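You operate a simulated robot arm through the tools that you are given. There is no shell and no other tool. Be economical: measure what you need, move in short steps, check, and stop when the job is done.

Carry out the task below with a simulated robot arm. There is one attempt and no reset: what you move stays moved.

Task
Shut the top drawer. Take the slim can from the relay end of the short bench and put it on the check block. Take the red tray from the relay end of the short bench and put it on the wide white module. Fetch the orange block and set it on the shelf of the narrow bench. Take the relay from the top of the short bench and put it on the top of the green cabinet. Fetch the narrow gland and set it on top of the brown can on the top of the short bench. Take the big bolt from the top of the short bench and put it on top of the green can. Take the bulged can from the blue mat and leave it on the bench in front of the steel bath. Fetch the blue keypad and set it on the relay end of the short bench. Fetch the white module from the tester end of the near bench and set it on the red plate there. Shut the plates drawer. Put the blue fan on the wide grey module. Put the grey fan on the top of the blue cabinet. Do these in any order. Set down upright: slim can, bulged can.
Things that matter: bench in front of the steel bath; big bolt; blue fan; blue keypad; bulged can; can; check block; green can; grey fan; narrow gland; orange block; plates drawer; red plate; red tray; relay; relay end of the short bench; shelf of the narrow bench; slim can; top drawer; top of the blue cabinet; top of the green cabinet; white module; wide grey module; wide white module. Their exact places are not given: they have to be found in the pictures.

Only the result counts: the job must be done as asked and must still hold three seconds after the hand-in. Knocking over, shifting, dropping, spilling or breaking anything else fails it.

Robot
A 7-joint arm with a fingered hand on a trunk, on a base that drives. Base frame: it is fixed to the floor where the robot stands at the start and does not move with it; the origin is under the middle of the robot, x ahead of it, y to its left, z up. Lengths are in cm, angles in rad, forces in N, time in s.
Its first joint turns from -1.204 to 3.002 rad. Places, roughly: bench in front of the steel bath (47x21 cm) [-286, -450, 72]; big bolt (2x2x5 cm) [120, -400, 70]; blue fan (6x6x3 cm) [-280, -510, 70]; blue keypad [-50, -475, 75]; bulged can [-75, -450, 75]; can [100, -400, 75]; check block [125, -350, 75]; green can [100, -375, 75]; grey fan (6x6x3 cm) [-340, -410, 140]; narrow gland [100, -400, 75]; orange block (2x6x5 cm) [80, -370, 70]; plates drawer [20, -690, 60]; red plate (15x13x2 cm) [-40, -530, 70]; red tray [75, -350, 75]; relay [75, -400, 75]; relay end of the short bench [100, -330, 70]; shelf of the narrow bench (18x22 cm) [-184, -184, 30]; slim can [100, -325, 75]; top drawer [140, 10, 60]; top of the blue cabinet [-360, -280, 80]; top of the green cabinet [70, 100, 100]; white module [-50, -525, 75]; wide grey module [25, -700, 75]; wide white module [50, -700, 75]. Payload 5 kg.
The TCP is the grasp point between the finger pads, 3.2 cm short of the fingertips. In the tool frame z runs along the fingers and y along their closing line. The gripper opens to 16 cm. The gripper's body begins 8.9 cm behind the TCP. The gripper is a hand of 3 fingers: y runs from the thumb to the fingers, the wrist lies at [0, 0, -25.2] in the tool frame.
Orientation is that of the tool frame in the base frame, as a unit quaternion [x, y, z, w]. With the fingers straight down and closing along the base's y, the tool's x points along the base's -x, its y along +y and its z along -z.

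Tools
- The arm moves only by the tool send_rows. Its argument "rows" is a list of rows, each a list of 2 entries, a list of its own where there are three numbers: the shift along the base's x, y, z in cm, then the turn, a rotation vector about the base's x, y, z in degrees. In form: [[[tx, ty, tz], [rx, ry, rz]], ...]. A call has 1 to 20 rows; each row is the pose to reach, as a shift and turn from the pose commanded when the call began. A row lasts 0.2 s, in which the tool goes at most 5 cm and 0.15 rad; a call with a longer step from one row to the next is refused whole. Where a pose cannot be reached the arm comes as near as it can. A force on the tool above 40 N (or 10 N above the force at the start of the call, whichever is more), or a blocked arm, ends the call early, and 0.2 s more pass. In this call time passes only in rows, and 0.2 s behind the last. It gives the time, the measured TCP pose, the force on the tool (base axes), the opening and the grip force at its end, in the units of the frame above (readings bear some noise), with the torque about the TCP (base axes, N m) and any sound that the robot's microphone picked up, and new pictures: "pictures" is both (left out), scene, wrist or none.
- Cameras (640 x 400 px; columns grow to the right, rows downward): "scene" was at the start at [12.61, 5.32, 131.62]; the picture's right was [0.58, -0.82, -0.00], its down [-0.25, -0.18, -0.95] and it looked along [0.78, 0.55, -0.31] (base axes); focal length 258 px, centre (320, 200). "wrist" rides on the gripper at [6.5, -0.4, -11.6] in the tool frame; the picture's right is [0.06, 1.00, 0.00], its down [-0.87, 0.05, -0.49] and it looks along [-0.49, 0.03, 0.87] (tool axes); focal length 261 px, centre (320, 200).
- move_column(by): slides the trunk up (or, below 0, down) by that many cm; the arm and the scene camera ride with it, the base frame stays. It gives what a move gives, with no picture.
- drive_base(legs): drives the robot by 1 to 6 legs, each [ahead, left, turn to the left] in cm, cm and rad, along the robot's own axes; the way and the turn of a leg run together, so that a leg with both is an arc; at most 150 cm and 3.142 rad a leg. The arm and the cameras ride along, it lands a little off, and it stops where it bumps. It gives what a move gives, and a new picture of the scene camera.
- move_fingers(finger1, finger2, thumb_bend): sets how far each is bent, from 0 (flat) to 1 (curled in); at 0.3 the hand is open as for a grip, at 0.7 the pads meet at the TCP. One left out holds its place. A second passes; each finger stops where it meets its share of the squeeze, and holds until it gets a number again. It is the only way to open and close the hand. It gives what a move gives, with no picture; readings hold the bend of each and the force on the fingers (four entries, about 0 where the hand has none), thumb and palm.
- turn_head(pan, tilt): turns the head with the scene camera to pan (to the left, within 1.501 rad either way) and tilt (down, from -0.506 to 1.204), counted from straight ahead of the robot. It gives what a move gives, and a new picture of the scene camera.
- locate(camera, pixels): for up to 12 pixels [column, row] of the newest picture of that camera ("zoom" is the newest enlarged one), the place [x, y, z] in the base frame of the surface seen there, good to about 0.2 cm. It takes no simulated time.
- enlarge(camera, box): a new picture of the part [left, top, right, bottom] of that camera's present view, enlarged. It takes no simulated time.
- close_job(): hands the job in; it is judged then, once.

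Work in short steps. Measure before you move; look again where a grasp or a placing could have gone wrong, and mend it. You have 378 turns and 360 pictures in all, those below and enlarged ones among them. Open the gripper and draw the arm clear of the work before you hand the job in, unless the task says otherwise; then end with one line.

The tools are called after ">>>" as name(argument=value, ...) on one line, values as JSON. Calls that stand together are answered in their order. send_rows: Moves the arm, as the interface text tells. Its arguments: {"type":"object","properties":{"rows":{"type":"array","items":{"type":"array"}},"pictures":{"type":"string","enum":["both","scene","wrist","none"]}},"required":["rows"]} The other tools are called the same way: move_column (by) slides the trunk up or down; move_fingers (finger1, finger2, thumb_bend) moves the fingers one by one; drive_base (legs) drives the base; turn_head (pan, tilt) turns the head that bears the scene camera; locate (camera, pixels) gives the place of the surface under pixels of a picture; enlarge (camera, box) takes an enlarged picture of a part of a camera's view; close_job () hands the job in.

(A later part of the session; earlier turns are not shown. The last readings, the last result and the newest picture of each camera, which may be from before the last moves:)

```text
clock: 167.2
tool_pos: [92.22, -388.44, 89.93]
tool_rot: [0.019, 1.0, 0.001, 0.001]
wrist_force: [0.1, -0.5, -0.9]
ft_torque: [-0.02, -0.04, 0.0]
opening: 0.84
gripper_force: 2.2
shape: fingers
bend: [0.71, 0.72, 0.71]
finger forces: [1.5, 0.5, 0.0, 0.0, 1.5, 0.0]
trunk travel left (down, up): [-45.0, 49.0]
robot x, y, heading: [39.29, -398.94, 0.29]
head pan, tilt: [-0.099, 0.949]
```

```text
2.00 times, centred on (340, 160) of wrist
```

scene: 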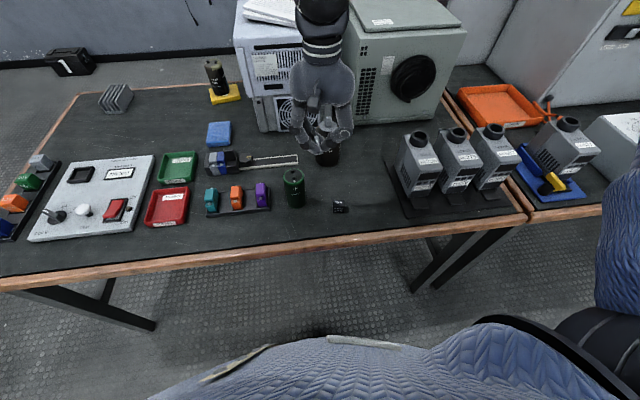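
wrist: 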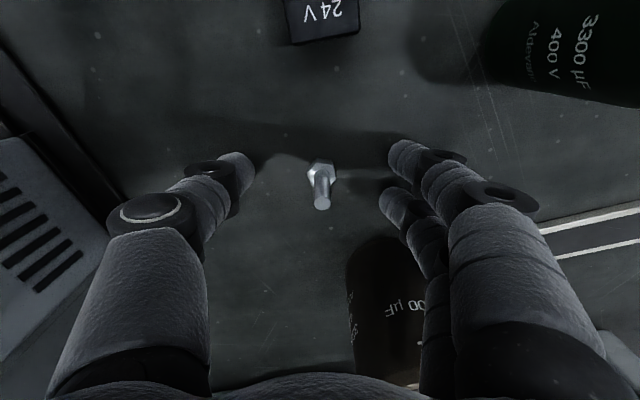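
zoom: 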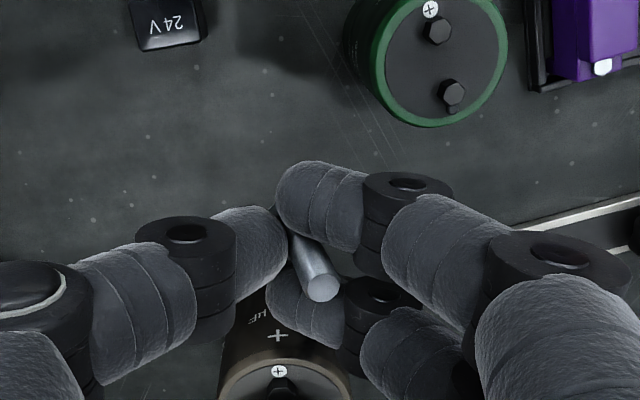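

Bolt is held just above its head, leaning 16° to +y. Turn the hand +16° about x to erect it.

>>> send_rows(rows=[[[0, 0, 0], [5, 0, 0]], [[0, 0, 0], [10, 0, 0]], [[0, 0, 0], [16, 0, 0]], [[0, 0, 0], [16, 0, 0]]], pictures="scene")

>>> enlarge(camera="scene", box=[300, 110, 350, 160])

```text
clock: 168.2
tool_pos: [92.27, -388.48, 89.99]
tool_rot: [0.018, 0.99, 0.141, -0.002]
wrist_force: [-0.2, -0.5, -0.8]
ft_torque: [-0.01, 0.0, 0.03]
opening: 0.83
gripper_force: 1.5
shape: fingers
bend: [0.71, 0.72, 0.71]
finger forces: [1.3, 0.5, 0.0, 0.0, 1.5, 0.0]
trunk travel left (down, up): [-45.0, 49.0]
robot x, y, heading: [39.61, -398.9, 0.294]
head pan, tilt: [-0.099, 0.949]
```

scene: 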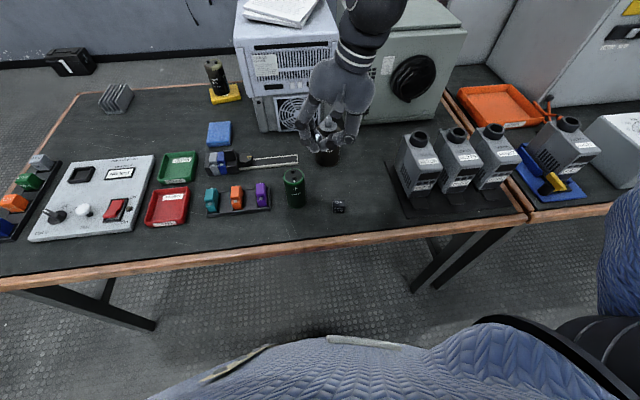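

```text
8.00 times, centred on (325, 135) of scene
```

zoom: 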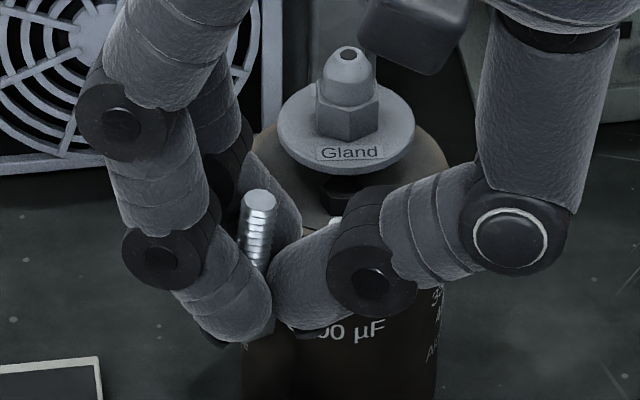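

>>> locate(camera="zoom", pixels=[[258, 200], [257, 230], [255, 260], [275, 330], [268, 335], [285, 330]])

>>> send_rows(rows=[[[-2.5, 3, 0], [0, 0, 0]], [[-4.8, 5.4, 0], [0, 0, 0]], [[-4.8, 5.4, -0.5], [0, 0, 0]]], pictures="wrist")

>>> enlarge(camera="scene", box=[270, 130, 320, 180])

```text
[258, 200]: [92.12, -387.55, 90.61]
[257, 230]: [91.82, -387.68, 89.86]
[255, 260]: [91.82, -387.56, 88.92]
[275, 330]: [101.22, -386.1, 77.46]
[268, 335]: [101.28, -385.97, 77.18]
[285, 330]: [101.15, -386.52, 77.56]
```

```text
clock: 169.0
tool_pos: [87.44, -383.14, 89.47]
tool_rot: [0.018, 0.99, 0.141, -0.002]
wrist_force: [0.5, 0.6, 0.3]
ft_torque: [-0.03, 0.0, 0.01]
opening: 0.81
gripper_force: 1.2
shape: fingers
bend: [0.71, 0.72, 0.71]
finger forces: [1.2, 0.4, 0.0, 0.0, 1.3, 0.0]
trunk travel left (down, up): [-45.0, 49.0]
robot x, y, heading: [39.71, -398.9, 0.294]
head pan, tilt: [-0.099, 0.949]
```

wrist: 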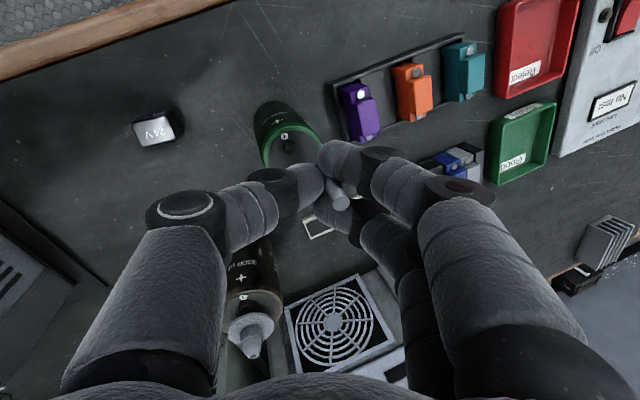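

```text
8.00 times, centred on (295, 155) of scene
```

zoom: 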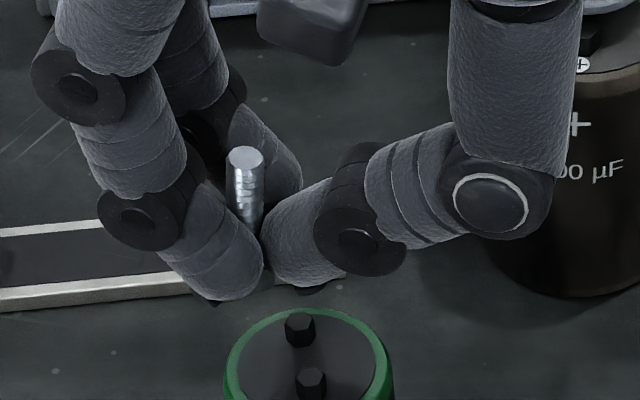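

Bolt vertical now. Measure its top centre.

>>> locate(camera="zoom", pixels=[[245, 157], [246, 160], [244, 205], [310, 378], [300, 325], [285, 287], [264, 270]])

```text
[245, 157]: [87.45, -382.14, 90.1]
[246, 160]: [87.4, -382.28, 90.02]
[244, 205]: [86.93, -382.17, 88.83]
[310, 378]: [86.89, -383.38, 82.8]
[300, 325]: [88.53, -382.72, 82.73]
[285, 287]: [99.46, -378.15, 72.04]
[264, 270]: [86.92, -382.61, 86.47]
```

Bolt axis (87.4,-382.2); terminals' midpoint (87.7,-383.05). Shift and lower most of the 2.9 cm.

>>> send_rows(rows=[[[0.3, -0.85, 0], [0, 0, 0]], [[0.3, -0.85, -1.2], [0, 0, 0]], [[0.3, -0.85, -2.2], [0, 0, 0]], [[0.3, -0.85, -2.2], [0, 0, 0]]], pictures="none")

>>> enlarge(camera="scene", box=[275, 145, 315, 185])

>>> locate(camera="zoom", pixels=[[265, 130], [268, 125], [260, 135], [275, 280], [290, 290], [300, 270]])

```text
clock: 170.0
tool_pos: [87.98, -383.95, 87.12]
tool_rot: [0.019, 0.99, 0.141, -0.002]
wrist_force: [-0.4, 0.1, 0.0]
ft_torque: [0.0, 0.01, 0.05]
opening: 0.82
gripper_force: 1.7
shape: fingers
bend: [0.71, 0.72, 0.71]
finger forces: [1.2, 0.4, 0.0, 0.1, 1.5, 0.0]
trunk travel left (down, up): [-45.0, 49.0]
robot x, y, heading: [39.24, -398.99, 0.299]
head pan, tilt: [-0.099, 0.949]
```

```text
10.00 times, centred on (295, 165) of scene
```

zoom: 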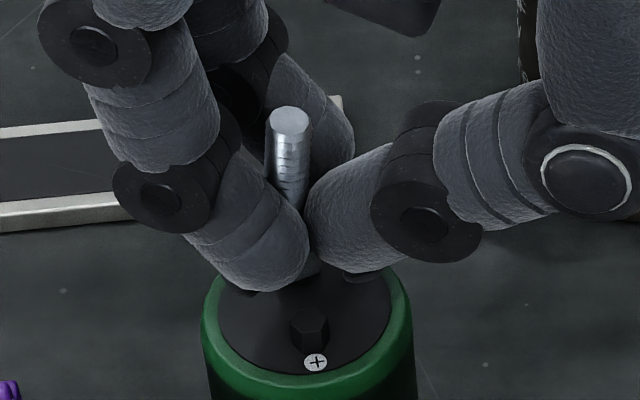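

```text
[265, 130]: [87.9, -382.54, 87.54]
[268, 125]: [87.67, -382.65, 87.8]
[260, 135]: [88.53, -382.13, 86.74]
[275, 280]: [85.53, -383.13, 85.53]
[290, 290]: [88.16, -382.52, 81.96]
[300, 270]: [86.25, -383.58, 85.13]
```

>>> locate(camera="zoom", pixels=[[290, 117], [291, 170], [316, 268], [320, 275], [308, 320], [313, 245]])

```text
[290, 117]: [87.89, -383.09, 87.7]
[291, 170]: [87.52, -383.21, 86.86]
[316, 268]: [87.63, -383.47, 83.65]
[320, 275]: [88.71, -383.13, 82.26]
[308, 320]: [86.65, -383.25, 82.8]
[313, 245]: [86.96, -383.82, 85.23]
```

>>> enlarge(camera="wrist", box=[270, 100, 400, 240])

>>> locate(camera="zoom", pixels=[[345, 310], [335, 290], [325, 265], [318, 250], [280, 250], [300, 235]])

```text
2.86 times, centred on (335, 170) of wrist
```

zoom: 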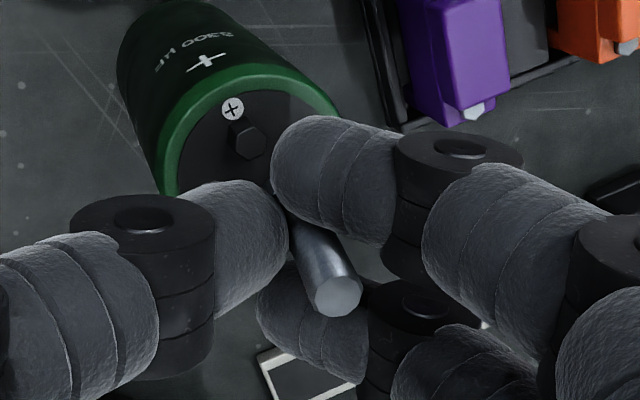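

```text
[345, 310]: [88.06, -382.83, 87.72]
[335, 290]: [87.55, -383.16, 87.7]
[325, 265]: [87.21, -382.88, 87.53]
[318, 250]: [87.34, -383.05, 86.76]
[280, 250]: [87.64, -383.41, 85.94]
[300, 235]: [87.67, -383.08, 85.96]
```

Lean is only a few degrees. Shift -0.2 x and lower to contact in tiny steps.

>>> send_rows(rows=[[[-0.2, 0, -0.2], [0, 0, 0]], [[-0.2, 0, -0.4], [0, 0, 0]], [[-0.2, 0, -0.4], [0, 0, 0]]], pictures="none")

>>> send_rows(rows=[[[0, 0, -0.15], [0, 0, 0]], [[0, 0, -0.3], [0, 0, 0]], [[0, 0, -0.3], [0, 0, 0]]], pictures="none")

>>> enlarge(camera="scene", box=[275, 145, 315, 185])

```text
clock: 170.8
tool_pos: [87.75, -383.91, 86.81]
tool_rot: [0.019, 0.99, 0.141, -0.002]
wrist_force: [0.2, 0.8, -1.0]
ft_torque: [-0.01, 0.0, -0.02]
opening: 0.81
gripper_force: 1.6
shape: fingers
bend: [0.71, 0.72, 0.71]
finger forces: [1.2, 0.4, 0.0, 0.0, 1.4, 0.0]
trunk travel left (down, up): [-45.0, 49.0]
robot x, y, heading: [39.65, -399.04, 0.295]
head pan, tilt: [-0.099, 0.949]
```

```text
clock: 171.6
tool_pos: [87.73, -383.93, 86.49]
tool_rot: [0.019, 0.99, 0.14, -0.002]
wrist_force: [-0.3, -0.2, -0.3]
ft_torque: [0.0, 0.02, -0.01]
opening: 0.82
gripper_force: 1.8
shape: fingers
bend: [0.71, 0.72, 0.71]
finger forces: [1.3, 0.5, 0.1, 0.0, 1.3, 0.1]
trunk travel left (down, up): [-45.0, 49.0]
robot x, y, heading: [39.39, -398.82, 0.292]
head pan, tilt: [-0.099, 0.949]
```

```text
10.00 times, centred on (295, 165) of scene
```

zoom: 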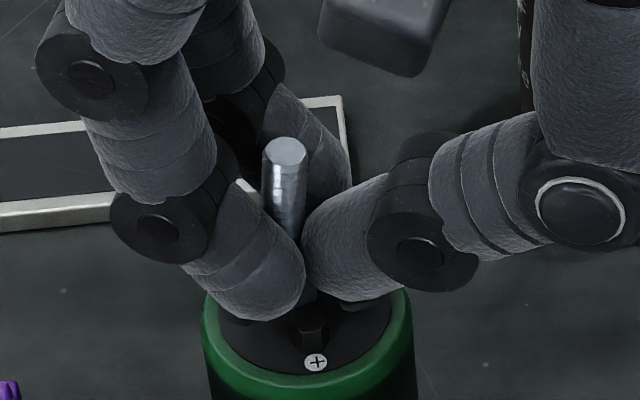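

>>> locate(camera="zoom", pixels=[[287, 150], [286, 190], [310, 298], [305, 305]])

>>> send_rows(rows=[[[0, 0, -0.15], [0, 0, 0]], [[0, 0, -0.3], [0, 0, 0]], [[0, 0, -0.3], [0, 0, 0]]], pictures="none")

```text
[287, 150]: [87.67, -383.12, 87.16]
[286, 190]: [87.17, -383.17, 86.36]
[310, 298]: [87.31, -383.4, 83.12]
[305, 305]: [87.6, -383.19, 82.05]
```

```text
clock: 172.4
tool_pos: [87.85, -383.85, 86.32]
tool_rot: [0.019, 0.99, 0.141, -0.002]
wrist_force: [-0.6, -0.7, 3.6]
ft_torque: [0.04, -0.03, 0.02]
opening: 0.74
gripper_force: 5.1
shape: fingers
bend: [0.72, 0.72, 0.72]
finger forces: [3.9, 3.3, 0.1, 0.1, 2.4, 0.0]
trunk travel left (down, up): [-45.0, 49.0]
robot x, y, heading: [39.27, -398.66, 0.295]
head pan, tilt: [-0.099, 0.949]
```

Contact (3.6 N). Open slightly and watch.

>>> move_fingers(finger1=0.68, finger2=0.68, thumb_bend=0.68)

>>> enlarge(camera="scene", box=[275, 145, 315, 185])

>>> enlarge(camera="wrist", box=[270, 100, 400, 240])

```text
clock: 173.4
tool_pos: [87.87, -383.74, 86.2]
tool_rot: [0.018, 0.99, 0.141, -0.001]
wrist_force: [-0.5, -0.2, 1.4]
ft_torque: [0.0, -0.02, 0.02]
opening: 1.81
gripper_force: 0.1
shape: fingers
bend: [0.68, 0.69, 0.68]
finger forces: [0.4, 0.8, 0.0, 0.0, 0.0, 0.0]
trunk travel left (down, up): [-45.0, 49.0]
robot x, y, heading: [39.34, -399.27, 0.295]
head pan, tilt: [-0.099, 0.949]
```

```text
10.00 times, centred on (295, 165) of scene
```

zoom: 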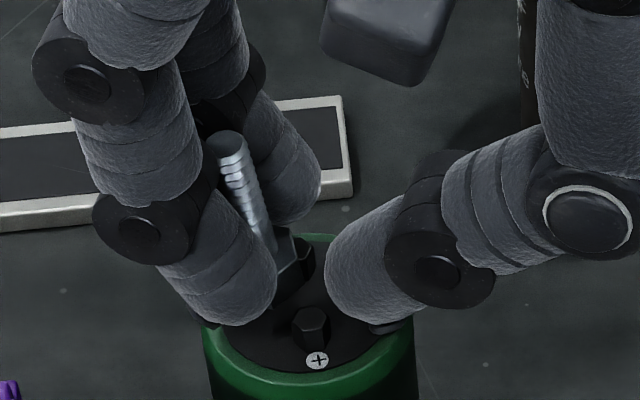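

```text
2.86 times, centred on (335, 170) of wrist
```

zoom: 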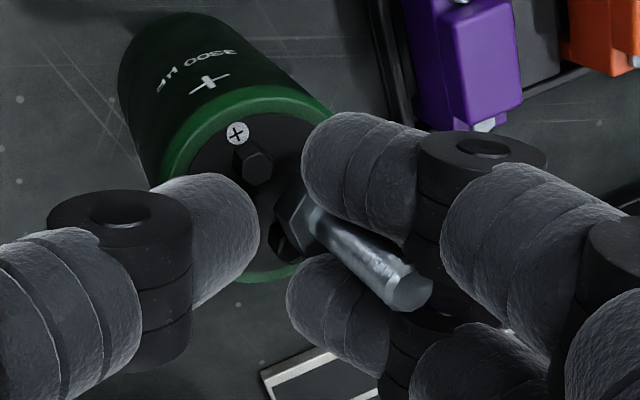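

The bolt tipped again: the terminals give too small a base. New plan: stand it on the flat part of the can top beside the terminals. Re-close to re-grip.

>>> move_fingers(finger1=0.72, finger2=0.72, thumb_bend=0.72)

>>> enlarge(camera="scene", box=[275, 145, 315, 185])

>>> enlarge(camera="wrist", box=[270, 100, 400, 240])

```text
clock: 174.4
tool_pos: [87.83, -383.92, 86.22]
tool_rot: [0.019, 0.99, 0.141, -0.002]
wrist_force: [0.8, 0.3, 0.4]
ft_torque: [0.0, -0.01, 0.0]
opening: 0.66
gripper_force: 0.4
shape: fingers
bend: [0.72, 0.72, 0.72]
finger forces: [0.5, 0.0, 0.0, 0.1, 0.0, 0.0]
trunk travel left (down, up): [-45.0, 49.0]
robot x, y, heading: [39.19, -399.05, 0.295]
head pan, tilt: [-0.099, 0.949]
```

```text
10.00 times, centred on (295, 165) of scene
```

zoom: 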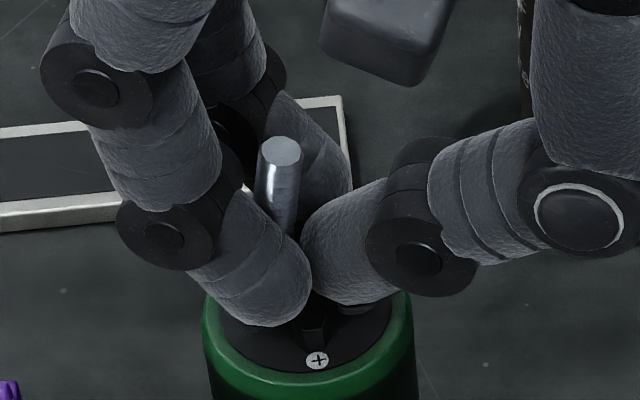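

```text
2.86 times, centred on (335, 170) of wrist
```

zoom: 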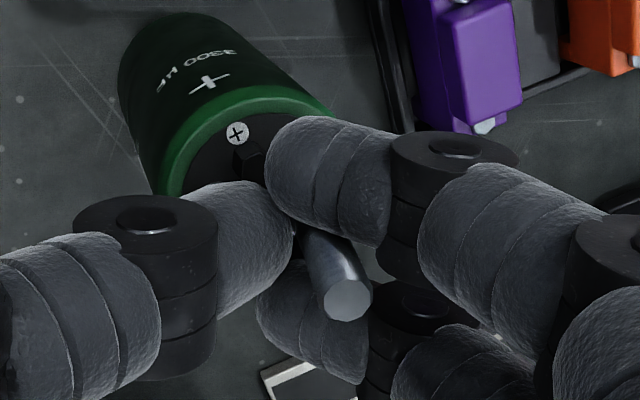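

Upright again in the cage. Squeeze a little more and lift 1.3 cm.

>>> move_fingers(finger1=0.76, finger2=0.76, thumb_bend=0.75)

>>> send_rows(rows=[[[0, 0, 0.7], [0, 0, 0]], [[0, 0, 1.6], [0, 0, 0]], [[0, 0, 1.6], [0, 0, 0]]], pictures="none")

>>> enlarge(camera="scene", box=[275, 145, 315, 185])

>>> enlarge(camera="wrist", box=[270, 100, 400, 240])

```text
clock: 175.4
tool_pos: [87.82, -383.91, 86.23]
tool_rot: [0.019, 0.99, 0.14, -0.002]
wrist_force: [0.2, 0.3, -1.0]
ft_torque: [0.0, -0.02, -0.03]
opening: 0.25
gripper_force: 0.0
shape: fingers
bend: [0.75, 0.75, 0.74]
finger forces: [0.0, 0.1, 0.0, 0.1, 0.0, 0.0]
trunk travel left (down, up): [-45.0, 49.0]
robot x, y, heading: [39.27, -399.09, 0.291]
head pan, tilt: [-0.099, 0.949]
```

```text
clock: 176.2
tool_pos: [87.81, -383.76, 87.87]
tool_rot: [0.019, 0.99, 0.141, -0.002]
wrist_force: [-0.1, -0.3, 0.2]
ft_torque: [0.02, -0.01, 0.0]
opening: 0.26
gripper_force: 0.1
shape: fingers
bend: [0.75, 0.75, 0.74]
finger forces: [0.0, 0.0, 0.1, 0.0, 0.0, 0.0]
trunk travel left (down, up): [-45.0, 49.0]
robot x, y, heading: [39.39, -399.22, 0.294]
head pan, tilt: [-0.099, 0.949]
```

```text
10.00 times, centred on (295, 165) of scene
```

zoom: 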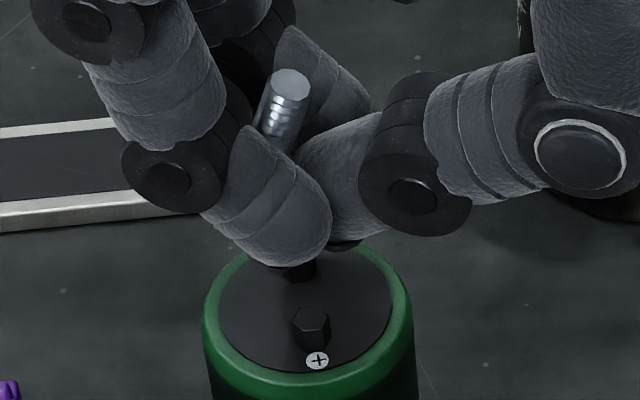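

```text
2.86 times, centred on (335, 170) of wrist
```

zoom: 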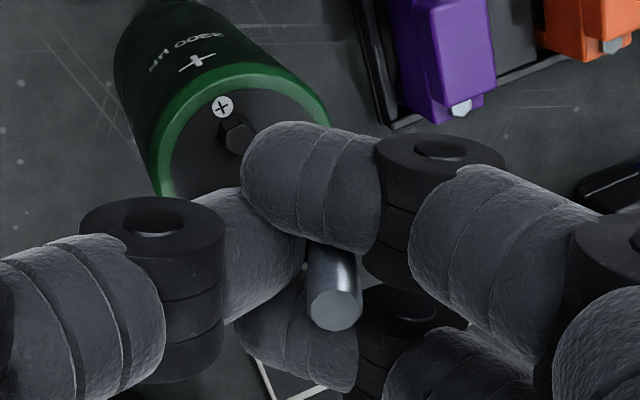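

>>> locate(camera="zoom", pixels=[[335, 312], [330, 275], [330, 262]])

>>> locate(camera="scene", pixels=[[292, 153], [291, 158], [290, 160]])

```text
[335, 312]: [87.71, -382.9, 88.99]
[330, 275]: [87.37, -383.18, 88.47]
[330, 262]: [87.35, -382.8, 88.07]
```

```text
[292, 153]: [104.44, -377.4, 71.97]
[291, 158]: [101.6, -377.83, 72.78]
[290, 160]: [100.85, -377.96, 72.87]
```

Bolt now leans ~13° to -y; turn the hand -13° about x, raising 1 cm.

>>> send_rows(rows=[[[0, 0, 0.5], [-6.5, 0, 0]], [[0, 0, 1], [-13, 0, 0]], [[0, 0, 1], [-13, 0, 0]]], pictures="none")

>>> enlarge(camera="scene", box=[275, 140, 315, 180])

>>> locate(camera="zoom", pixels=[[290, 110], [280, 130], [280, 150], [285, 100], [270, 110], [270, 250], [285, 255]])

```text
clock: 177.0
tool_pos: [87.82, -383.9, 88.93]
tool_rot: [0.02, 0.999, 0.027, 0.001]
wrist_force: [0.0, 1.4, -0.4]
ft_torque: [-0.02, 0.05, 0.01]
opening: 0.24
gripper_force: 0.0
shape: fingers
bend: [0.75, 0.75, 0.74]
finger forces: [0.0, 0.0, 0.0, 0.0, 0.1, 0.0]
trunk travel left (down, up): [-45.0, 49.0]
robot x, y, heading: [39.47, -399.32, 0.299]
head pan, tilt: [-0.099, 0.949]
```

```text
10.00 times, centred on (295, 160) of scene
```

zoom: 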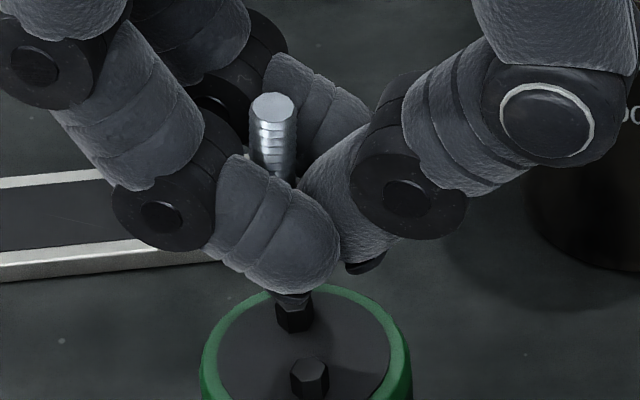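

```text
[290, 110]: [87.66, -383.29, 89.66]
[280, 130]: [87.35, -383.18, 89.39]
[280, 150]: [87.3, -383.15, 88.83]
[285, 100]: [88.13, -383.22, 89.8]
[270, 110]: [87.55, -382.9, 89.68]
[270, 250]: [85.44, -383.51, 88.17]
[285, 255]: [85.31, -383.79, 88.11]
```

Bolt vertical: axis (87.7,-383.0), bottom ≈85.4. Move to the flat spot (88.25,-384.35) and lower most of the way.

>>> send_rows(rows=[[[0.55, -1.35, 0], [0, 0, 0]], [[0.55, -1.35, -1.3], [0, 0, 0]], [[0.55, -1.35, -2.4], [0, 0, 0]], [[0.55, -1.35, -2.4], [0, 0, 0]]], pictures="none")

>>> enlarge(camera="scene", box=[275, 140, 315, 180])

>>> locate(camera="zoom", pixels=[[290, 150], [300, 150], [310, 150], [300, 180], [310, 180], [280, 305], [300, 320], [320, 310]])

```text
clock: 178.0
tool_pos: [88.5, -385.28, 86.55]
tool_rot: [0.02, 0.999, 0.027, 0.0]
wrist_force: [0.1, 0.2, -0.6]
ft_torque: [0.03, 0.0, 0.03]
opening: 0.23
gripper_force: 0.0
shape: fingers
bend: [0.75, 0.75, 0.74]
finger forces: [0.0, 0.0, 0.0, 0.0, 0.0, 0.1]
trunk travel left (down, up): [-45.0, 49.0]
robot x, y, heading: [39.48, -398.95, 0.295]
head pan, tilt: [-0.099, 0.949]
```

```text
10.00 times, centred on (295, 160) of scene
```

zoom: 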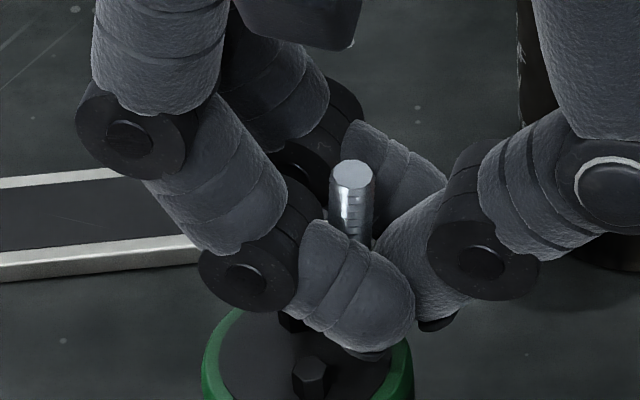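

```text
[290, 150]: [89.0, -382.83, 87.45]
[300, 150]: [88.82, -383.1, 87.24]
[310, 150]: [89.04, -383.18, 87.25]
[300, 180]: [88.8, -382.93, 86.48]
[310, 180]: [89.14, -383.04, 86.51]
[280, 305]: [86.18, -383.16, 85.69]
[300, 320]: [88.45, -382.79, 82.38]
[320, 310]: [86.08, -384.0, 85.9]
```

>>> locate(camera="zoom", pixels=[[352, 175], [350, 210], [355, 220], [368, 356], [350, 352], [310, 370]])

>>> send_rows(rows=[[[0, 0, -0.2], [0, 0, 0]], [[0, 0, -0.4], [0, 0, 0]], [[0, 0, -0.4], [0, 0, 0]]], pictures="none")

```text
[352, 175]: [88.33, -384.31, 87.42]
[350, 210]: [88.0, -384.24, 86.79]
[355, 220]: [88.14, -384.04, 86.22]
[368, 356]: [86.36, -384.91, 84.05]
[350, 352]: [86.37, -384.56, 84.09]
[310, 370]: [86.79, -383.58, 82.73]
```

```text
clock: 178.8
tool_pos: [88.37, -385.2, 85.96]
tool_rot: [0.018, 0.999, 0.028, 0.0]
wrist_force: [0.3, -0.1, -1.2]
ft_torque: [-0.01, -0.03, 0.0]
opening: 0.26
gripper_force: 0.0
shape: fingers
bend: [0.75, 0.75, 0.74]
finger forces: [0.1, 0.0, 0.0, 0.1, 0.1, 0.0]
trunk travel left (down, up): [-45.0, 49.0]
robot x, y, heading: [39.43, -399.23, 0.296]
head pan, tilt: [-0.099, 0.949]
```

On target at (88.33,-384.3). Continue lowering.

>>> send_rows(rows=[[[0, 0, -0.2], [0, 0, 0]], [[0, 0, -0.4], [0, 0, 0]], [[0, 0, -0.4], [0, 0, 0]]], pictures="none")

>>> enlarge(camera="scene", box=[275, 140, 315, 180])

```text
clock: 179.6
tool_pos: [88.3, -385.15, 85.73]
tool_rot: [0.019, 0.999, 0.027, 0.0]
wrist_force: [-0.1, -0.7, -0.8]
ft_torque: [0.0, 0.0, -0.03]
opening: 0.27
gripper_force: 0.0
shape: fingers
bend: [0.75, 0.75, 0.74]
finger forces: [0.0, 0.0, 0.0, 0.0, 0.0, 0.0]
trunk travel left (down, up): [-45.0, 49.0]
robot x, y, heading: [39.62, -399.04, 0.292]
head pan, tilt: [-0.099, 0.949]
```

```text
10.00 times, centred on (295, 160) of scene
```

zoom: 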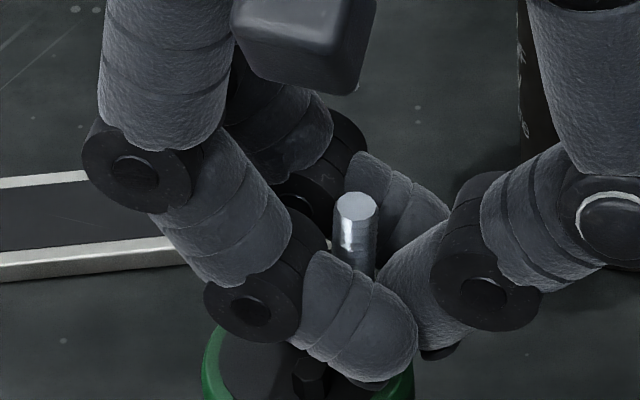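

>>> locate(camera="zoom", pixels=[[356, 205], [355, 245]])

>>> send_rows(rows=[[[0, 0, -0.2], [0, 0, 0]], [[0, 0, -0.4], [0, 0, 0]], [[0, 0, -0.4], [0, 0, 0]]], pictures="none")

```text
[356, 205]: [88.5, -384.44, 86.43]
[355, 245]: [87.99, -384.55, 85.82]
```

```text
clock: 180.4
tool_pos: [88.3, -385.37, 85.37]
tool_rot: [0.019, 0.999, 0.028, 0.0]
wrist_force: [-0.6, 0.6, 1.3]
ft_torque: [0.01, 0.01, -0.01]
opening: 0.24
gripper_force: 0.0
shape: fingers
bend: [0.75, 0.75, 0.74]
finger forces: [0.1, 0.0, 0.1, 0.0, 0.1, 0.0]
trunk travel left (down, up): [-45.0, 49.0]
robot x, y, heading: [39.76, -399.04, 0.295]
head pan, tilt: [-0.099, 0.949]
```

Probably seated. Check top height.

>>> enlarge(camera="scene", box=[275, 140, 315, 180])

>>> locate(camera="zoom", pixels=[[355, 208], [355, 215], [354, 250], [345, 215], [368, 212]])

>>> enlarge(camera="wrist", box=[270, 100, 400, 240])

```text
10.00 times, centred on (295, 160) of scene
```

zoom: 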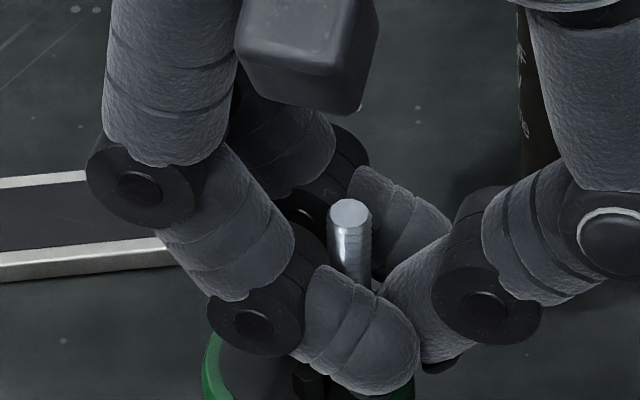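

```text
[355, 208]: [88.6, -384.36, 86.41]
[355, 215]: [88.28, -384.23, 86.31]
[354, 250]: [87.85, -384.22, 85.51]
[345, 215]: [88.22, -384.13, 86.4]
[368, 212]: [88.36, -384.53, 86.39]
```

```text
2.86 times, centred on (335, 170) of wrist
```

zoom: 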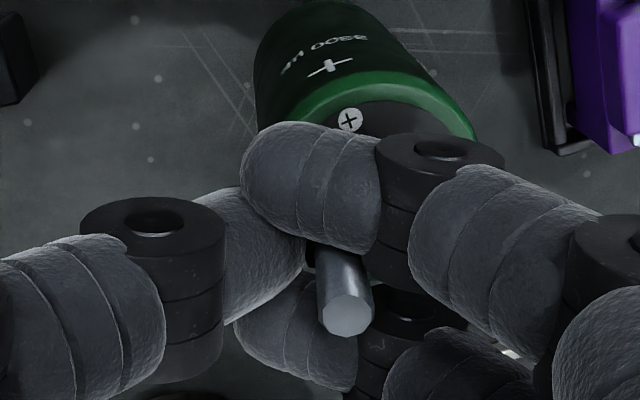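

Bolt is seated flat on the can (top 86.4). Now release carefully: thumb first, since it bears no load.

>>> move_fingers(thumb_bend=0.6)

>>> enlarge(camera="scene", box=[275, 140, 315, 180])

```text
clock: 181.4
tool_pos: [88.33, -385.31, 85.3]
tool_rot: [0.019, 0.999, 0.027, 0.0]
wrist_force: [0.4, 0.6, 0.2]
ft_torque: [0.01, 0.03, 0.01]
opening: 2.04
gripper_force: 0.2
shape: fingers
bend: [0.76, 0.76, 0.6]
finger forces: [0.4, 0.4, 0.0, 0.1, 0.0, 0.0]
trunk travel left (down, up): [-45.0, 49.0]
robot x, y, heading: [39.44, -399.33, 0.29]
head pan, tilt: [-0.099, 0.949]
```

```text
10.00 times, centred on (295, 160) of scene
```

zoom: 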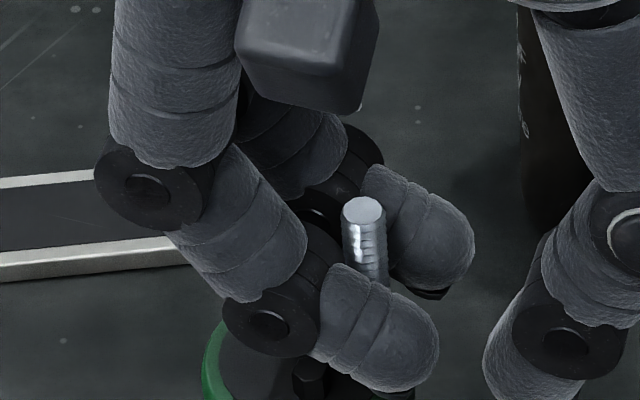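

Bolt still upright. Now roll it free: finger 1 curls, finger 2 opens.

>>> move_fingers(finger1=0.83, finger2=0.69)

>>> enlarge(camera="scene", box=[275, 140, 315, 180])

```text
clock: 182.4
tool_pos: [88.3, -385.21, 85.3]
tool_rot: [0.019, 0.999, 0.028, 0.001]
wrist_force: [-0.4, -0.1, 2.3]
ft_torque: [0.03, -0.02, -0.02]
opening: 2.04
gripper_force: 1.1
shape: fingers
bend: [0.83, 0.7, 0.6]
finger forces: [0.0, 2.0, 0.0, 0.1, 0.1, 0.0]
trunk travel left (down, up): [-45.0, 49.0]
robot x, y, heading: [39.22, -399.04, 0.296]
head pan, tilt: [-0.099, 0.949]
```

```text
10.00 times, centred on (295, 160) of scene
```

zoom: 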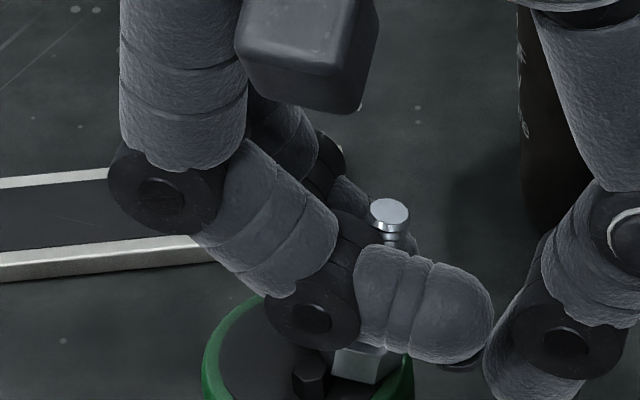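

Head sits on the can. Continue opening finger 2, then finger 1 slightly.

>>> move_fingers(finger1=0.8, finger2=0.62)

>>> enlarge(camera="scene", box=[275, 140, 315, 180])

>>> enlarge(camera="wrist", box=[270, 100, 400, 240])

```text
clock: 183.4
tool_pos: [88.28, -385.29, 85.34]
tool_rot: [0.019, 0.999, 0.028, 0.001]
wrist_force: [1.5, -1.9, 14.7]
ft_torque: [0.15, -0.25, -0.03]
opening: 1.88
gripper_force: 7.3
shape: fingers
bend: [0.8, 0.69, 0.6]
finger forces: [0.2, 14.2, 0.0, 0.0, 0.1, 0.1]
trunk travel left (down, up): [-45.0, 49.0]
robot x, y, heading: [39.3, -398.7, 0.294]
head pan, tilt: [-0.099, 0.949]
```

```text
10.00 times, centred on (295, 160) of scene
```

zoom: 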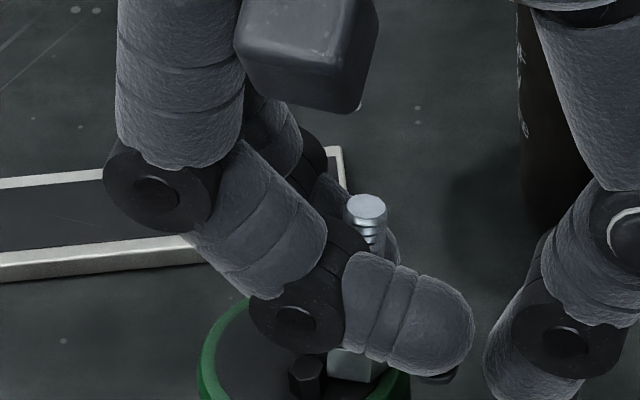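

```text
2.86 times, centred on (335, 170) of wrist
```

zoom: 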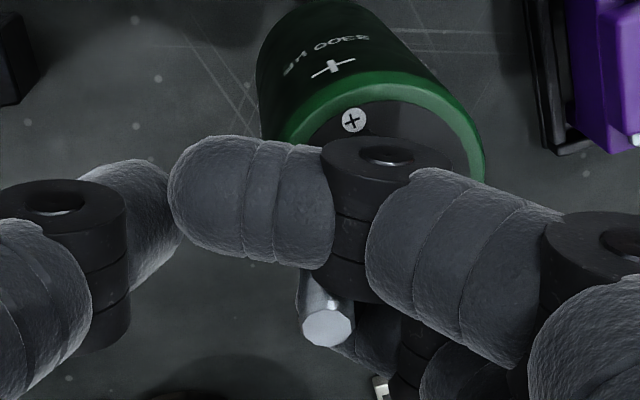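

Finger 2 is blocked by a terminal. Raise the hand 0.5 and look whether the bolt stays.

>>> send_rows(rows=[[[0, 0, 0.3], [0, 0, 0]], [[0, 0, 0.6], [0, 0, 0]], [[0, 0, 0.6], [0, 0, 0]]], pictures="none")

>>> enlarge(camera="scene", box=[275, 140, 315, 180])

```text
clock: 184.2
tool_pos: [88.36, -385.24, 85.86]
tool_rot: [0.019, 0.999, 0.028, 0.001]
wrist_force: [0.2, -0.8, 0.4]
ft_torque: [0.03, -0.03, 0.0]
opening: 1.89
gripper_force: 0.6
shape: fingers
bend: [0.8, 0.63, 0.6]
finger forces: [0.0, 0.5, 0.0, 0.1, 0.0, 0.0]
trunk travel left (down, up): [-45.0, 49.0]
robot x, y, heading: [39.22, -398.85, 0.289]
head pan, tilt: [-0.099, 0.949]
```

```text
10.00 times, centred on (295, 160) of scene
```

zoom: 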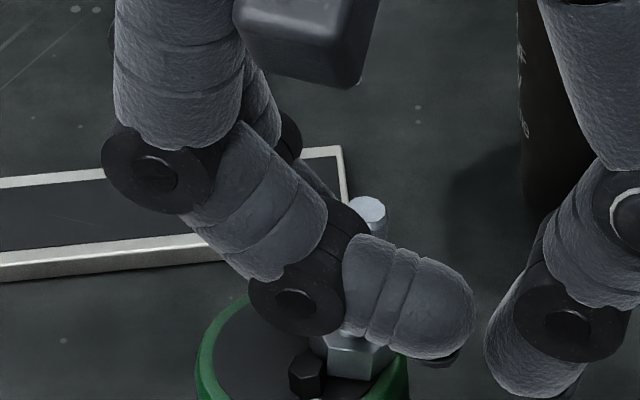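

The bolt stayed put with its head flat. Raise the hand straight up.

>>> send_rows(rows=[[[-0.1, 0, 0.7], [0, 0, 0]], [[-0.2, 0, 1.5], [0, 0, 0]], [[-0.3, 0, 2.5], [0, 0, 0]]], pictures="none")

>>> enlarge(camera="scene", box=[275, 140, 315, 180])

```text
clock: 185.0
tool_pos: [88.16, -385.17, 88.39]
tool_rot: [0.019, 0.999, 0.028, 0.001]
wrist_force: [-0.2, 0.5, -0.6]
ft_torque: [-0.03, -0.01, 0.01]
opening: 1.89
gripper_force: 0.1
shape: fingers
bend: [0.8, 0.62, 0.6]
finger forces: [0.0, 0.0, 0.0, 0.0, 0.1, 0.0]
trunk travel left (down, up): [-45.0, 49.0]
robot x, y, heading: [39.37, -399.06, 0.29]
head pan, tilt: [-0.099, 0.949]
```

```text
10.00 times, centred on (295, 160) of scene
```

zoom: 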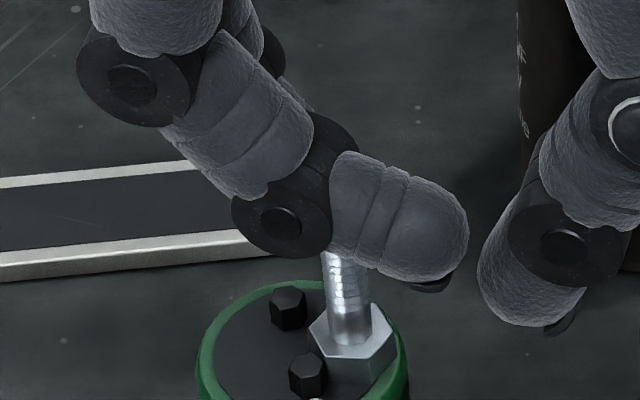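

Bolt stands on the green can. Raise well clear and verify.

>>> send_rows(rows=[[[-0.2, 0, 2], [0, 0, 0]], [[-0.2, 0, 5], [0, 0, 0]], [[-0.2, 0, 9], [0, 0, 0]], [[-0.2, 0, 13], [0, 0, 0]], [[-0.2, 0, 17], [0, 0, 0]]], pictures="none")

>>> enlarge(camera="scene", box=[265, 140, 325, 220])

```text
clock: 186.2
tool_pos: [87.62, -385.08, 105.34]
tool_rot: [0.02, 0.999, 0.029, 0.002]
wrist_force: [0.4, 0.3, 0.3]
ft_torque: [0.0, -0.03, 0.04]
opening: 1.89
gripper_force: 0.0
shape: fingers
bend: [0.8, 0.62, 0.6]
finger forces: [0.1, 0.1, 0.0, 0.0, 0.0, 0.0]
trunk travel left (down, up): [-45.0, 49.0]
robot x, y, heading: [39.27, -399.15, 0.298]
head pan, tilt: [-0.099, 0.949]
```

```text
5.00 times, centred on (295, 180) of scene
```

zoom: 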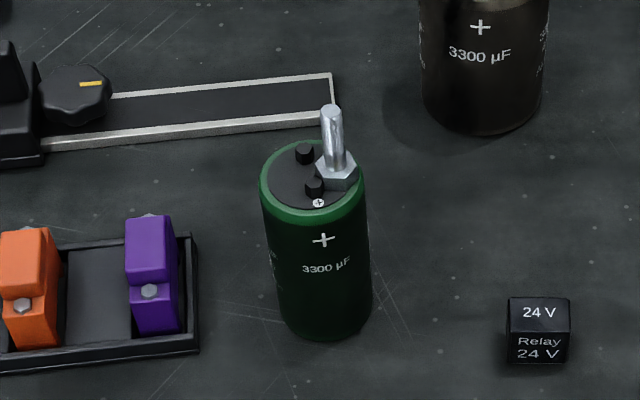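

Four tasks done. Next the blue keypad on the near bench: back off, go along the aisle and turn round to face west.

>>> drive_base(legs=[[-42, -45, 0], [0, 0, 3.14]])

>>> move_fingers(finger1=0.3, finger2=0.3, thumb_bend=0.3)

>>> turn_head(pan=0.0, tilt=0.85)

```text
clock: 196.8
tool_pos: [-35.63, -464.51, 105.16]
tool_rot: [0.998, -0.056, -0.002, 0.028]
wrist_force: [0.4, -0.6, -0.4]
ft_torque: [0.01, -0.04, 0.02]
opening: 1.89
gripper_force: 0.0
shape: fingers
bend: [0.8, 0.62, 0.6]
finger forces: [0.0, 0.0, 0.1, 0.0, 0.1, 0.0]
trunk travel left (down, up): [-45.0, 49.0]
robot x, y, heading: [13.42, -454.33, -2.928]
head pan, tilt: [-0.099, 0.949]
```

scene: 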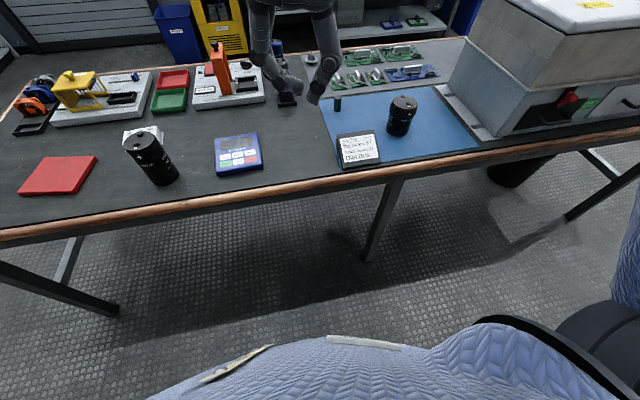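

```text
clock: 197.8
tool_pos: [-35.71, -464.61, 105.2]
tool_rot: [0.998, -0.056, -0.001, 0.027]
wrist_force: [-0.4, -0.4, 0.4]
ft_torque: [-0.02, 0.03, 0.02]
opening: 16.74
gripper_force: 0.0
shape: fingers
bend: [0.3, 0.3, 0.3]
finger forces: [0.1, 0.0, 0.0, 0.0, 0.0, 0.0]
trunk travel left (down, up): [-45.0, 49.0]
robot x, y, heading: [13.61, -454.32, -2.92]
head pan, tilt: [-0.099, 0.949]
```

```text
clock: 198.5
tool_pos: [-35.73, -464.61, 105.13]
tool_rot: [0.998, -0.056, -0.002, 0.028]
wrist_force: [-0.8, 0.4, -0.2]
ft_torque: [0.0, 0.01, -0.02]
opening: 16.73
gripper_force: 0.0
shape: fingers
bend: [0.3, 0.3, 0.3]
finger forces: [0.0, 0.0, 0.0, 0.1, 0.1, 0.0]
trunk travel left (down, up): [-45.0, 49.0]
robot x, y, heading: [13.72, -454.33, -2.92]
head pan, tilt: [0.0, 0.85]
```

scene: 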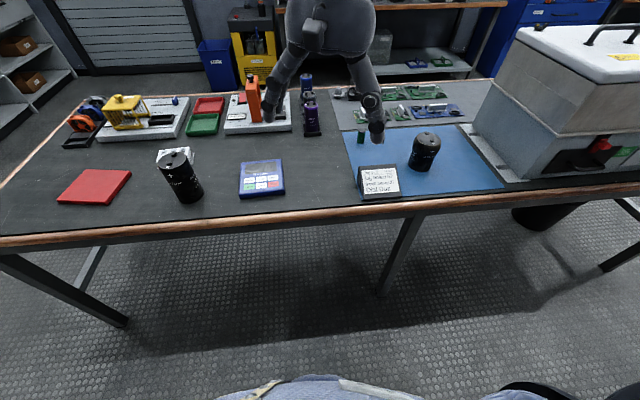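

Locate keypad corners, red plate, white module, bulged can.

>>> locate(camera="scene", pixels=[[262, 177], [241, 164], [281, 162], [284, 192], [242, 195], [94, 186], [175, 155], [180, 185], [425, 140], [424, 160], [412, 150], [440, 148]])

>>> enlarge(camera="scene", box=[50, 80, 300, 220])

```text
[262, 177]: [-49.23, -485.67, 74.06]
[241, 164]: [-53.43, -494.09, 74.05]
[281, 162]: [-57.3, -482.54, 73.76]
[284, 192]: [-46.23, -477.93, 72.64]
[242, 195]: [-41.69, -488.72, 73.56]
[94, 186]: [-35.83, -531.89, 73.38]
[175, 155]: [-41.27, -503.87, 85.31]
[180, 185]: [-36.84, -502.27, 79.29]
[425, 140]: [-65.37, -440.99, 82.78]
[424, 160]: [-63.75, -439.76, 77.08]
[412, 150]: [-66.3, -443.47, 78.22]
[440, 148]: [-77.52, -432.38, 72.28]
```

```text
2.56 times, centred on (175, 150) of scene
```

zoom: 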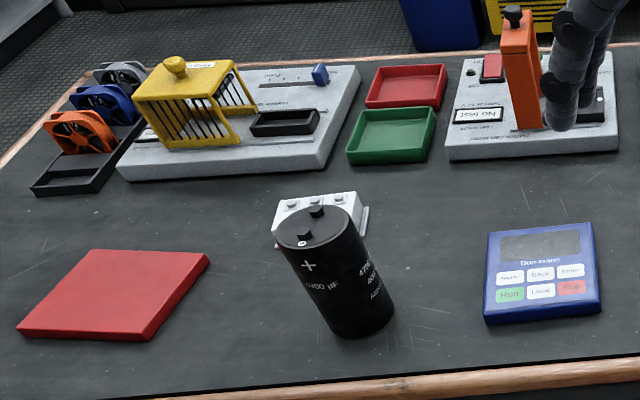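

Keypad centre (-49.6,-485.8), 12.2 cm along -71.4°. Move above it with yaw aligned.

>>> send_rows(rows=[[[-1.7, -2.6, -1], [3.15, 0.7, 5]], [[-3.5, -5.3, -2], [3.15, 0.7, 10]], [[-5.2, -8, -4], [3.15, 0.7, 15]], [[-7, -10.6, -6], [3.15, 0.7, 20]], [[-8.7, -13.3, -8], [3.15, 0.7, 25]], [[-10.4, -15.9, -10], [3.15, 0.7, 25]], [[-12.2, -18.6, -12], [3.15, 0.7, 25]], [[-13.9, -21.2, -15], [3.15, 0.7, 25]]], pictures="wrist")

```text
clock: 200.3
tool_pos: [-49.45, -485.75, 90.03]
tool_rot: [0.987, 0.161, -0.005, 0.001]
wrist_force: [0.0, 0.3, 0.3]
ft_torque: [0.02, -0.01, 0.01]
opening: 16.74
gripper_force: 0.1
shape: fingers
bend: [0.3, 0.3, 0.3]
finger forces: [0.0, 0.0, 0.0, 0.1, 0.1, 0.0]
trunk travel left (down, up): [-45.0, 49.0]
robot x, y, heading: [13.23, -454.44, -2.919]
head pan, tilt: [0.0, 0.85]
```

wrist: 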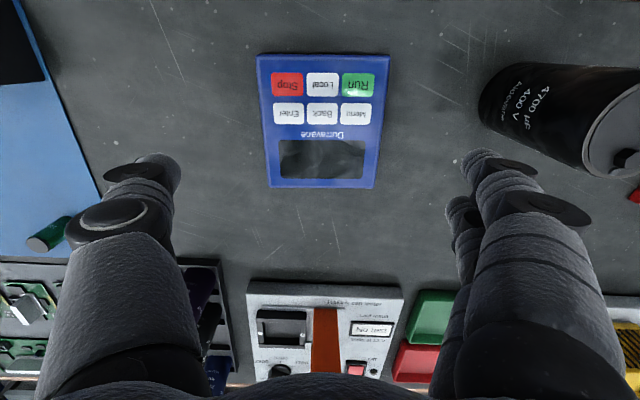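

Aligned. Descend to z 76.5 and grip.

>>> send_rows(rows=[[[-0.1, 0, -4.5], [0, 0, 0]], [[-0.1, 0, -9], [0, 0, 0]], [[-0.1, 0, -12], [0, 0, 0]], [[-0.1, 0, -13.5], [0, 0, 0]]], pictures="none")

>>> move_fingers(finger1=0.6, finger2=0.6, thumb_bend=0.6)

```text
clock: 201.3
tool_pos: [-49.99, -485.67, 76.71]
tool_rot: [0.987, 0.161, -0.003, 0.001]
wrist_force: [-0.2, 0.4, -0.4]
ft_torque: [-0.01, 0.01, -0.01]
opening: 16.75
gripper_force: 0.2
shape: fingers
bend: [0.3, 0.3, 0.3]
finger forces: [0.1, 0.0, 0.1, 0.0, 0.0, 0.0]
trunk travel left (down, up): [-45.0, 49.0]
robot x, y, heading: [13.68, -454.34, -2.921]
head pan, tilt: [0.0, 0.85]
```

```text
clock: 202.3
tool_pos: [-50.0, -485.7, 76.77]
tool_rot: [0.987, 0.162, -0.003, 0.0]
wrist_force: [-1.1, 0.4, 5.3]
ft_torque: [0.35, 0.1, 0.02]
opening: 12.99
gripper_force: 18.7
shape: fingers
bend: [0.4, 0.39, 0.44]
finger forces: [9.0, 9.1, 0.0, 0.1, 19.0, 0.0]
trunk travel left (down, up): [-45.0, 49.0]
robot x, y, heading: [13.89, -454.39, -2.924]
head pan, tilt: [0.0, 0.85]
```

Gripped (13 cm, 19 N). Lift and look.

>>> send_rows(rows=[[[0, 0, 2], [0, 0, 0]], [[0, 0, 6], [0, 0, 0]], [[0, 0, 11], [0, 0, 0]], [[0, 0, 16], [0, 0, 0]], [[0, 0, 20], [0, 0, 0]]], pictures="wrist")

```text
clock: 203.5
tool_pos: [-49.43, -485.79, 96.52]
tool_rot: [0.987, 0.163, -0.004, 0.001]
wrist_force: [-0.6, 0.3, -1.8]
ft_torque: [0.01, 0.03, -0.01]
opening: 12.97
gripper_force: 17.5
shape: fingers
bend: [0.4, 0.39, 0.44]
finger forces: [8.9, 8.7, 0.0, 0.1, 16.9, 0.1]
trunk travel left (down, up): [-45.0, 49.0]
robot x, y, heading: [13.64, -454.22, -2.921]
head pan, tilt: [0.0, 0.85]
```

wrist: 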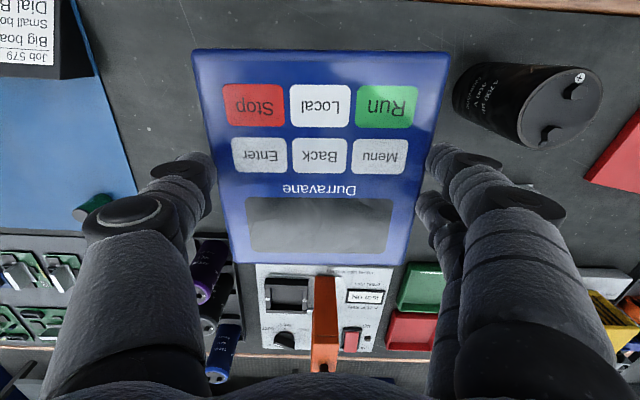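

Keypad held. Raise and retract it, then turn round via the south to face the short bench.

>>> send_rows(rows=[[[2.7, 1.3, 3], [0, 0, 0]], [[5.4, 2.7, 6], [0, 0, 0]], [[8, 4, 9], [0, 0, 0]], [[10.7, 5.4, 12], [0, 0, 0]], [[13.4, 6.7, 15], [0, 0, 0]]], pictures="none")

>>> drive_base(legs=[[0, 0, 3.1], [0, 0, 0.114], [44, 82, 0]])

```text
clock: 204.7
tool_pos: [-36.26, -479.14, 111.68]
tool_rot: [0.987, 0.161, -0.004, 0.001]
wrist_force: [0.2, -0.1, -3.1]
ft_torque: [-0.01, 0.02, 0.0]
opening: 12.95
gripper_force: 17.1
shape: fingers
bend: [0.4, 0.39, 0.44]
finger forces: [8.9, 8.5, 0.1, 0.0, 16.9, 0.0]
trunk travel left (down, up): [-45.0, 49.0]
robot x, y, heading: [13.31, -454.3, -2.916]
head pan, tilt: [0.0, 0.85]
```

```text
clock: 217.1
tool_pos: [91.36, -343.04, 111.75]
tool_rot: [-0.138, 0.99, 0.001, 0.004]
wrist_force: [1.2, -0.2, -2.6]
ft_torque: [0.02, 0.02, 0.0]
opening: 12.97
gripper_force: 16.8
shape: fingers
bend: [0.4, 0.39, 0.45]
finger forces: [8.9, 8.3, 0.1, 0.0, 16.4, 0.0]
trunk travel left (down, up): [-45.0, 49.0]
robot x, y, heading: [40.35, -365.84, 0.164]
head pan, tilt: [0.0, 0.85]
```

scene: 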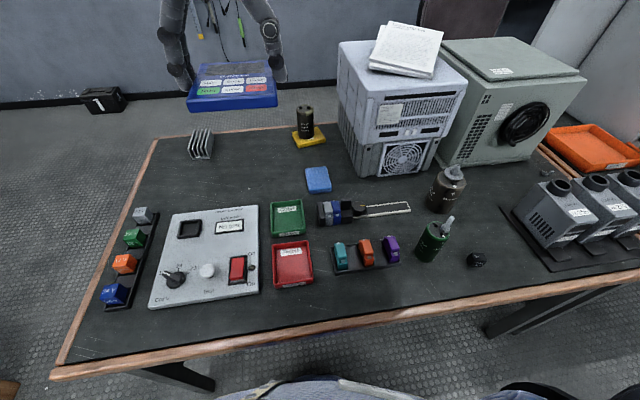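

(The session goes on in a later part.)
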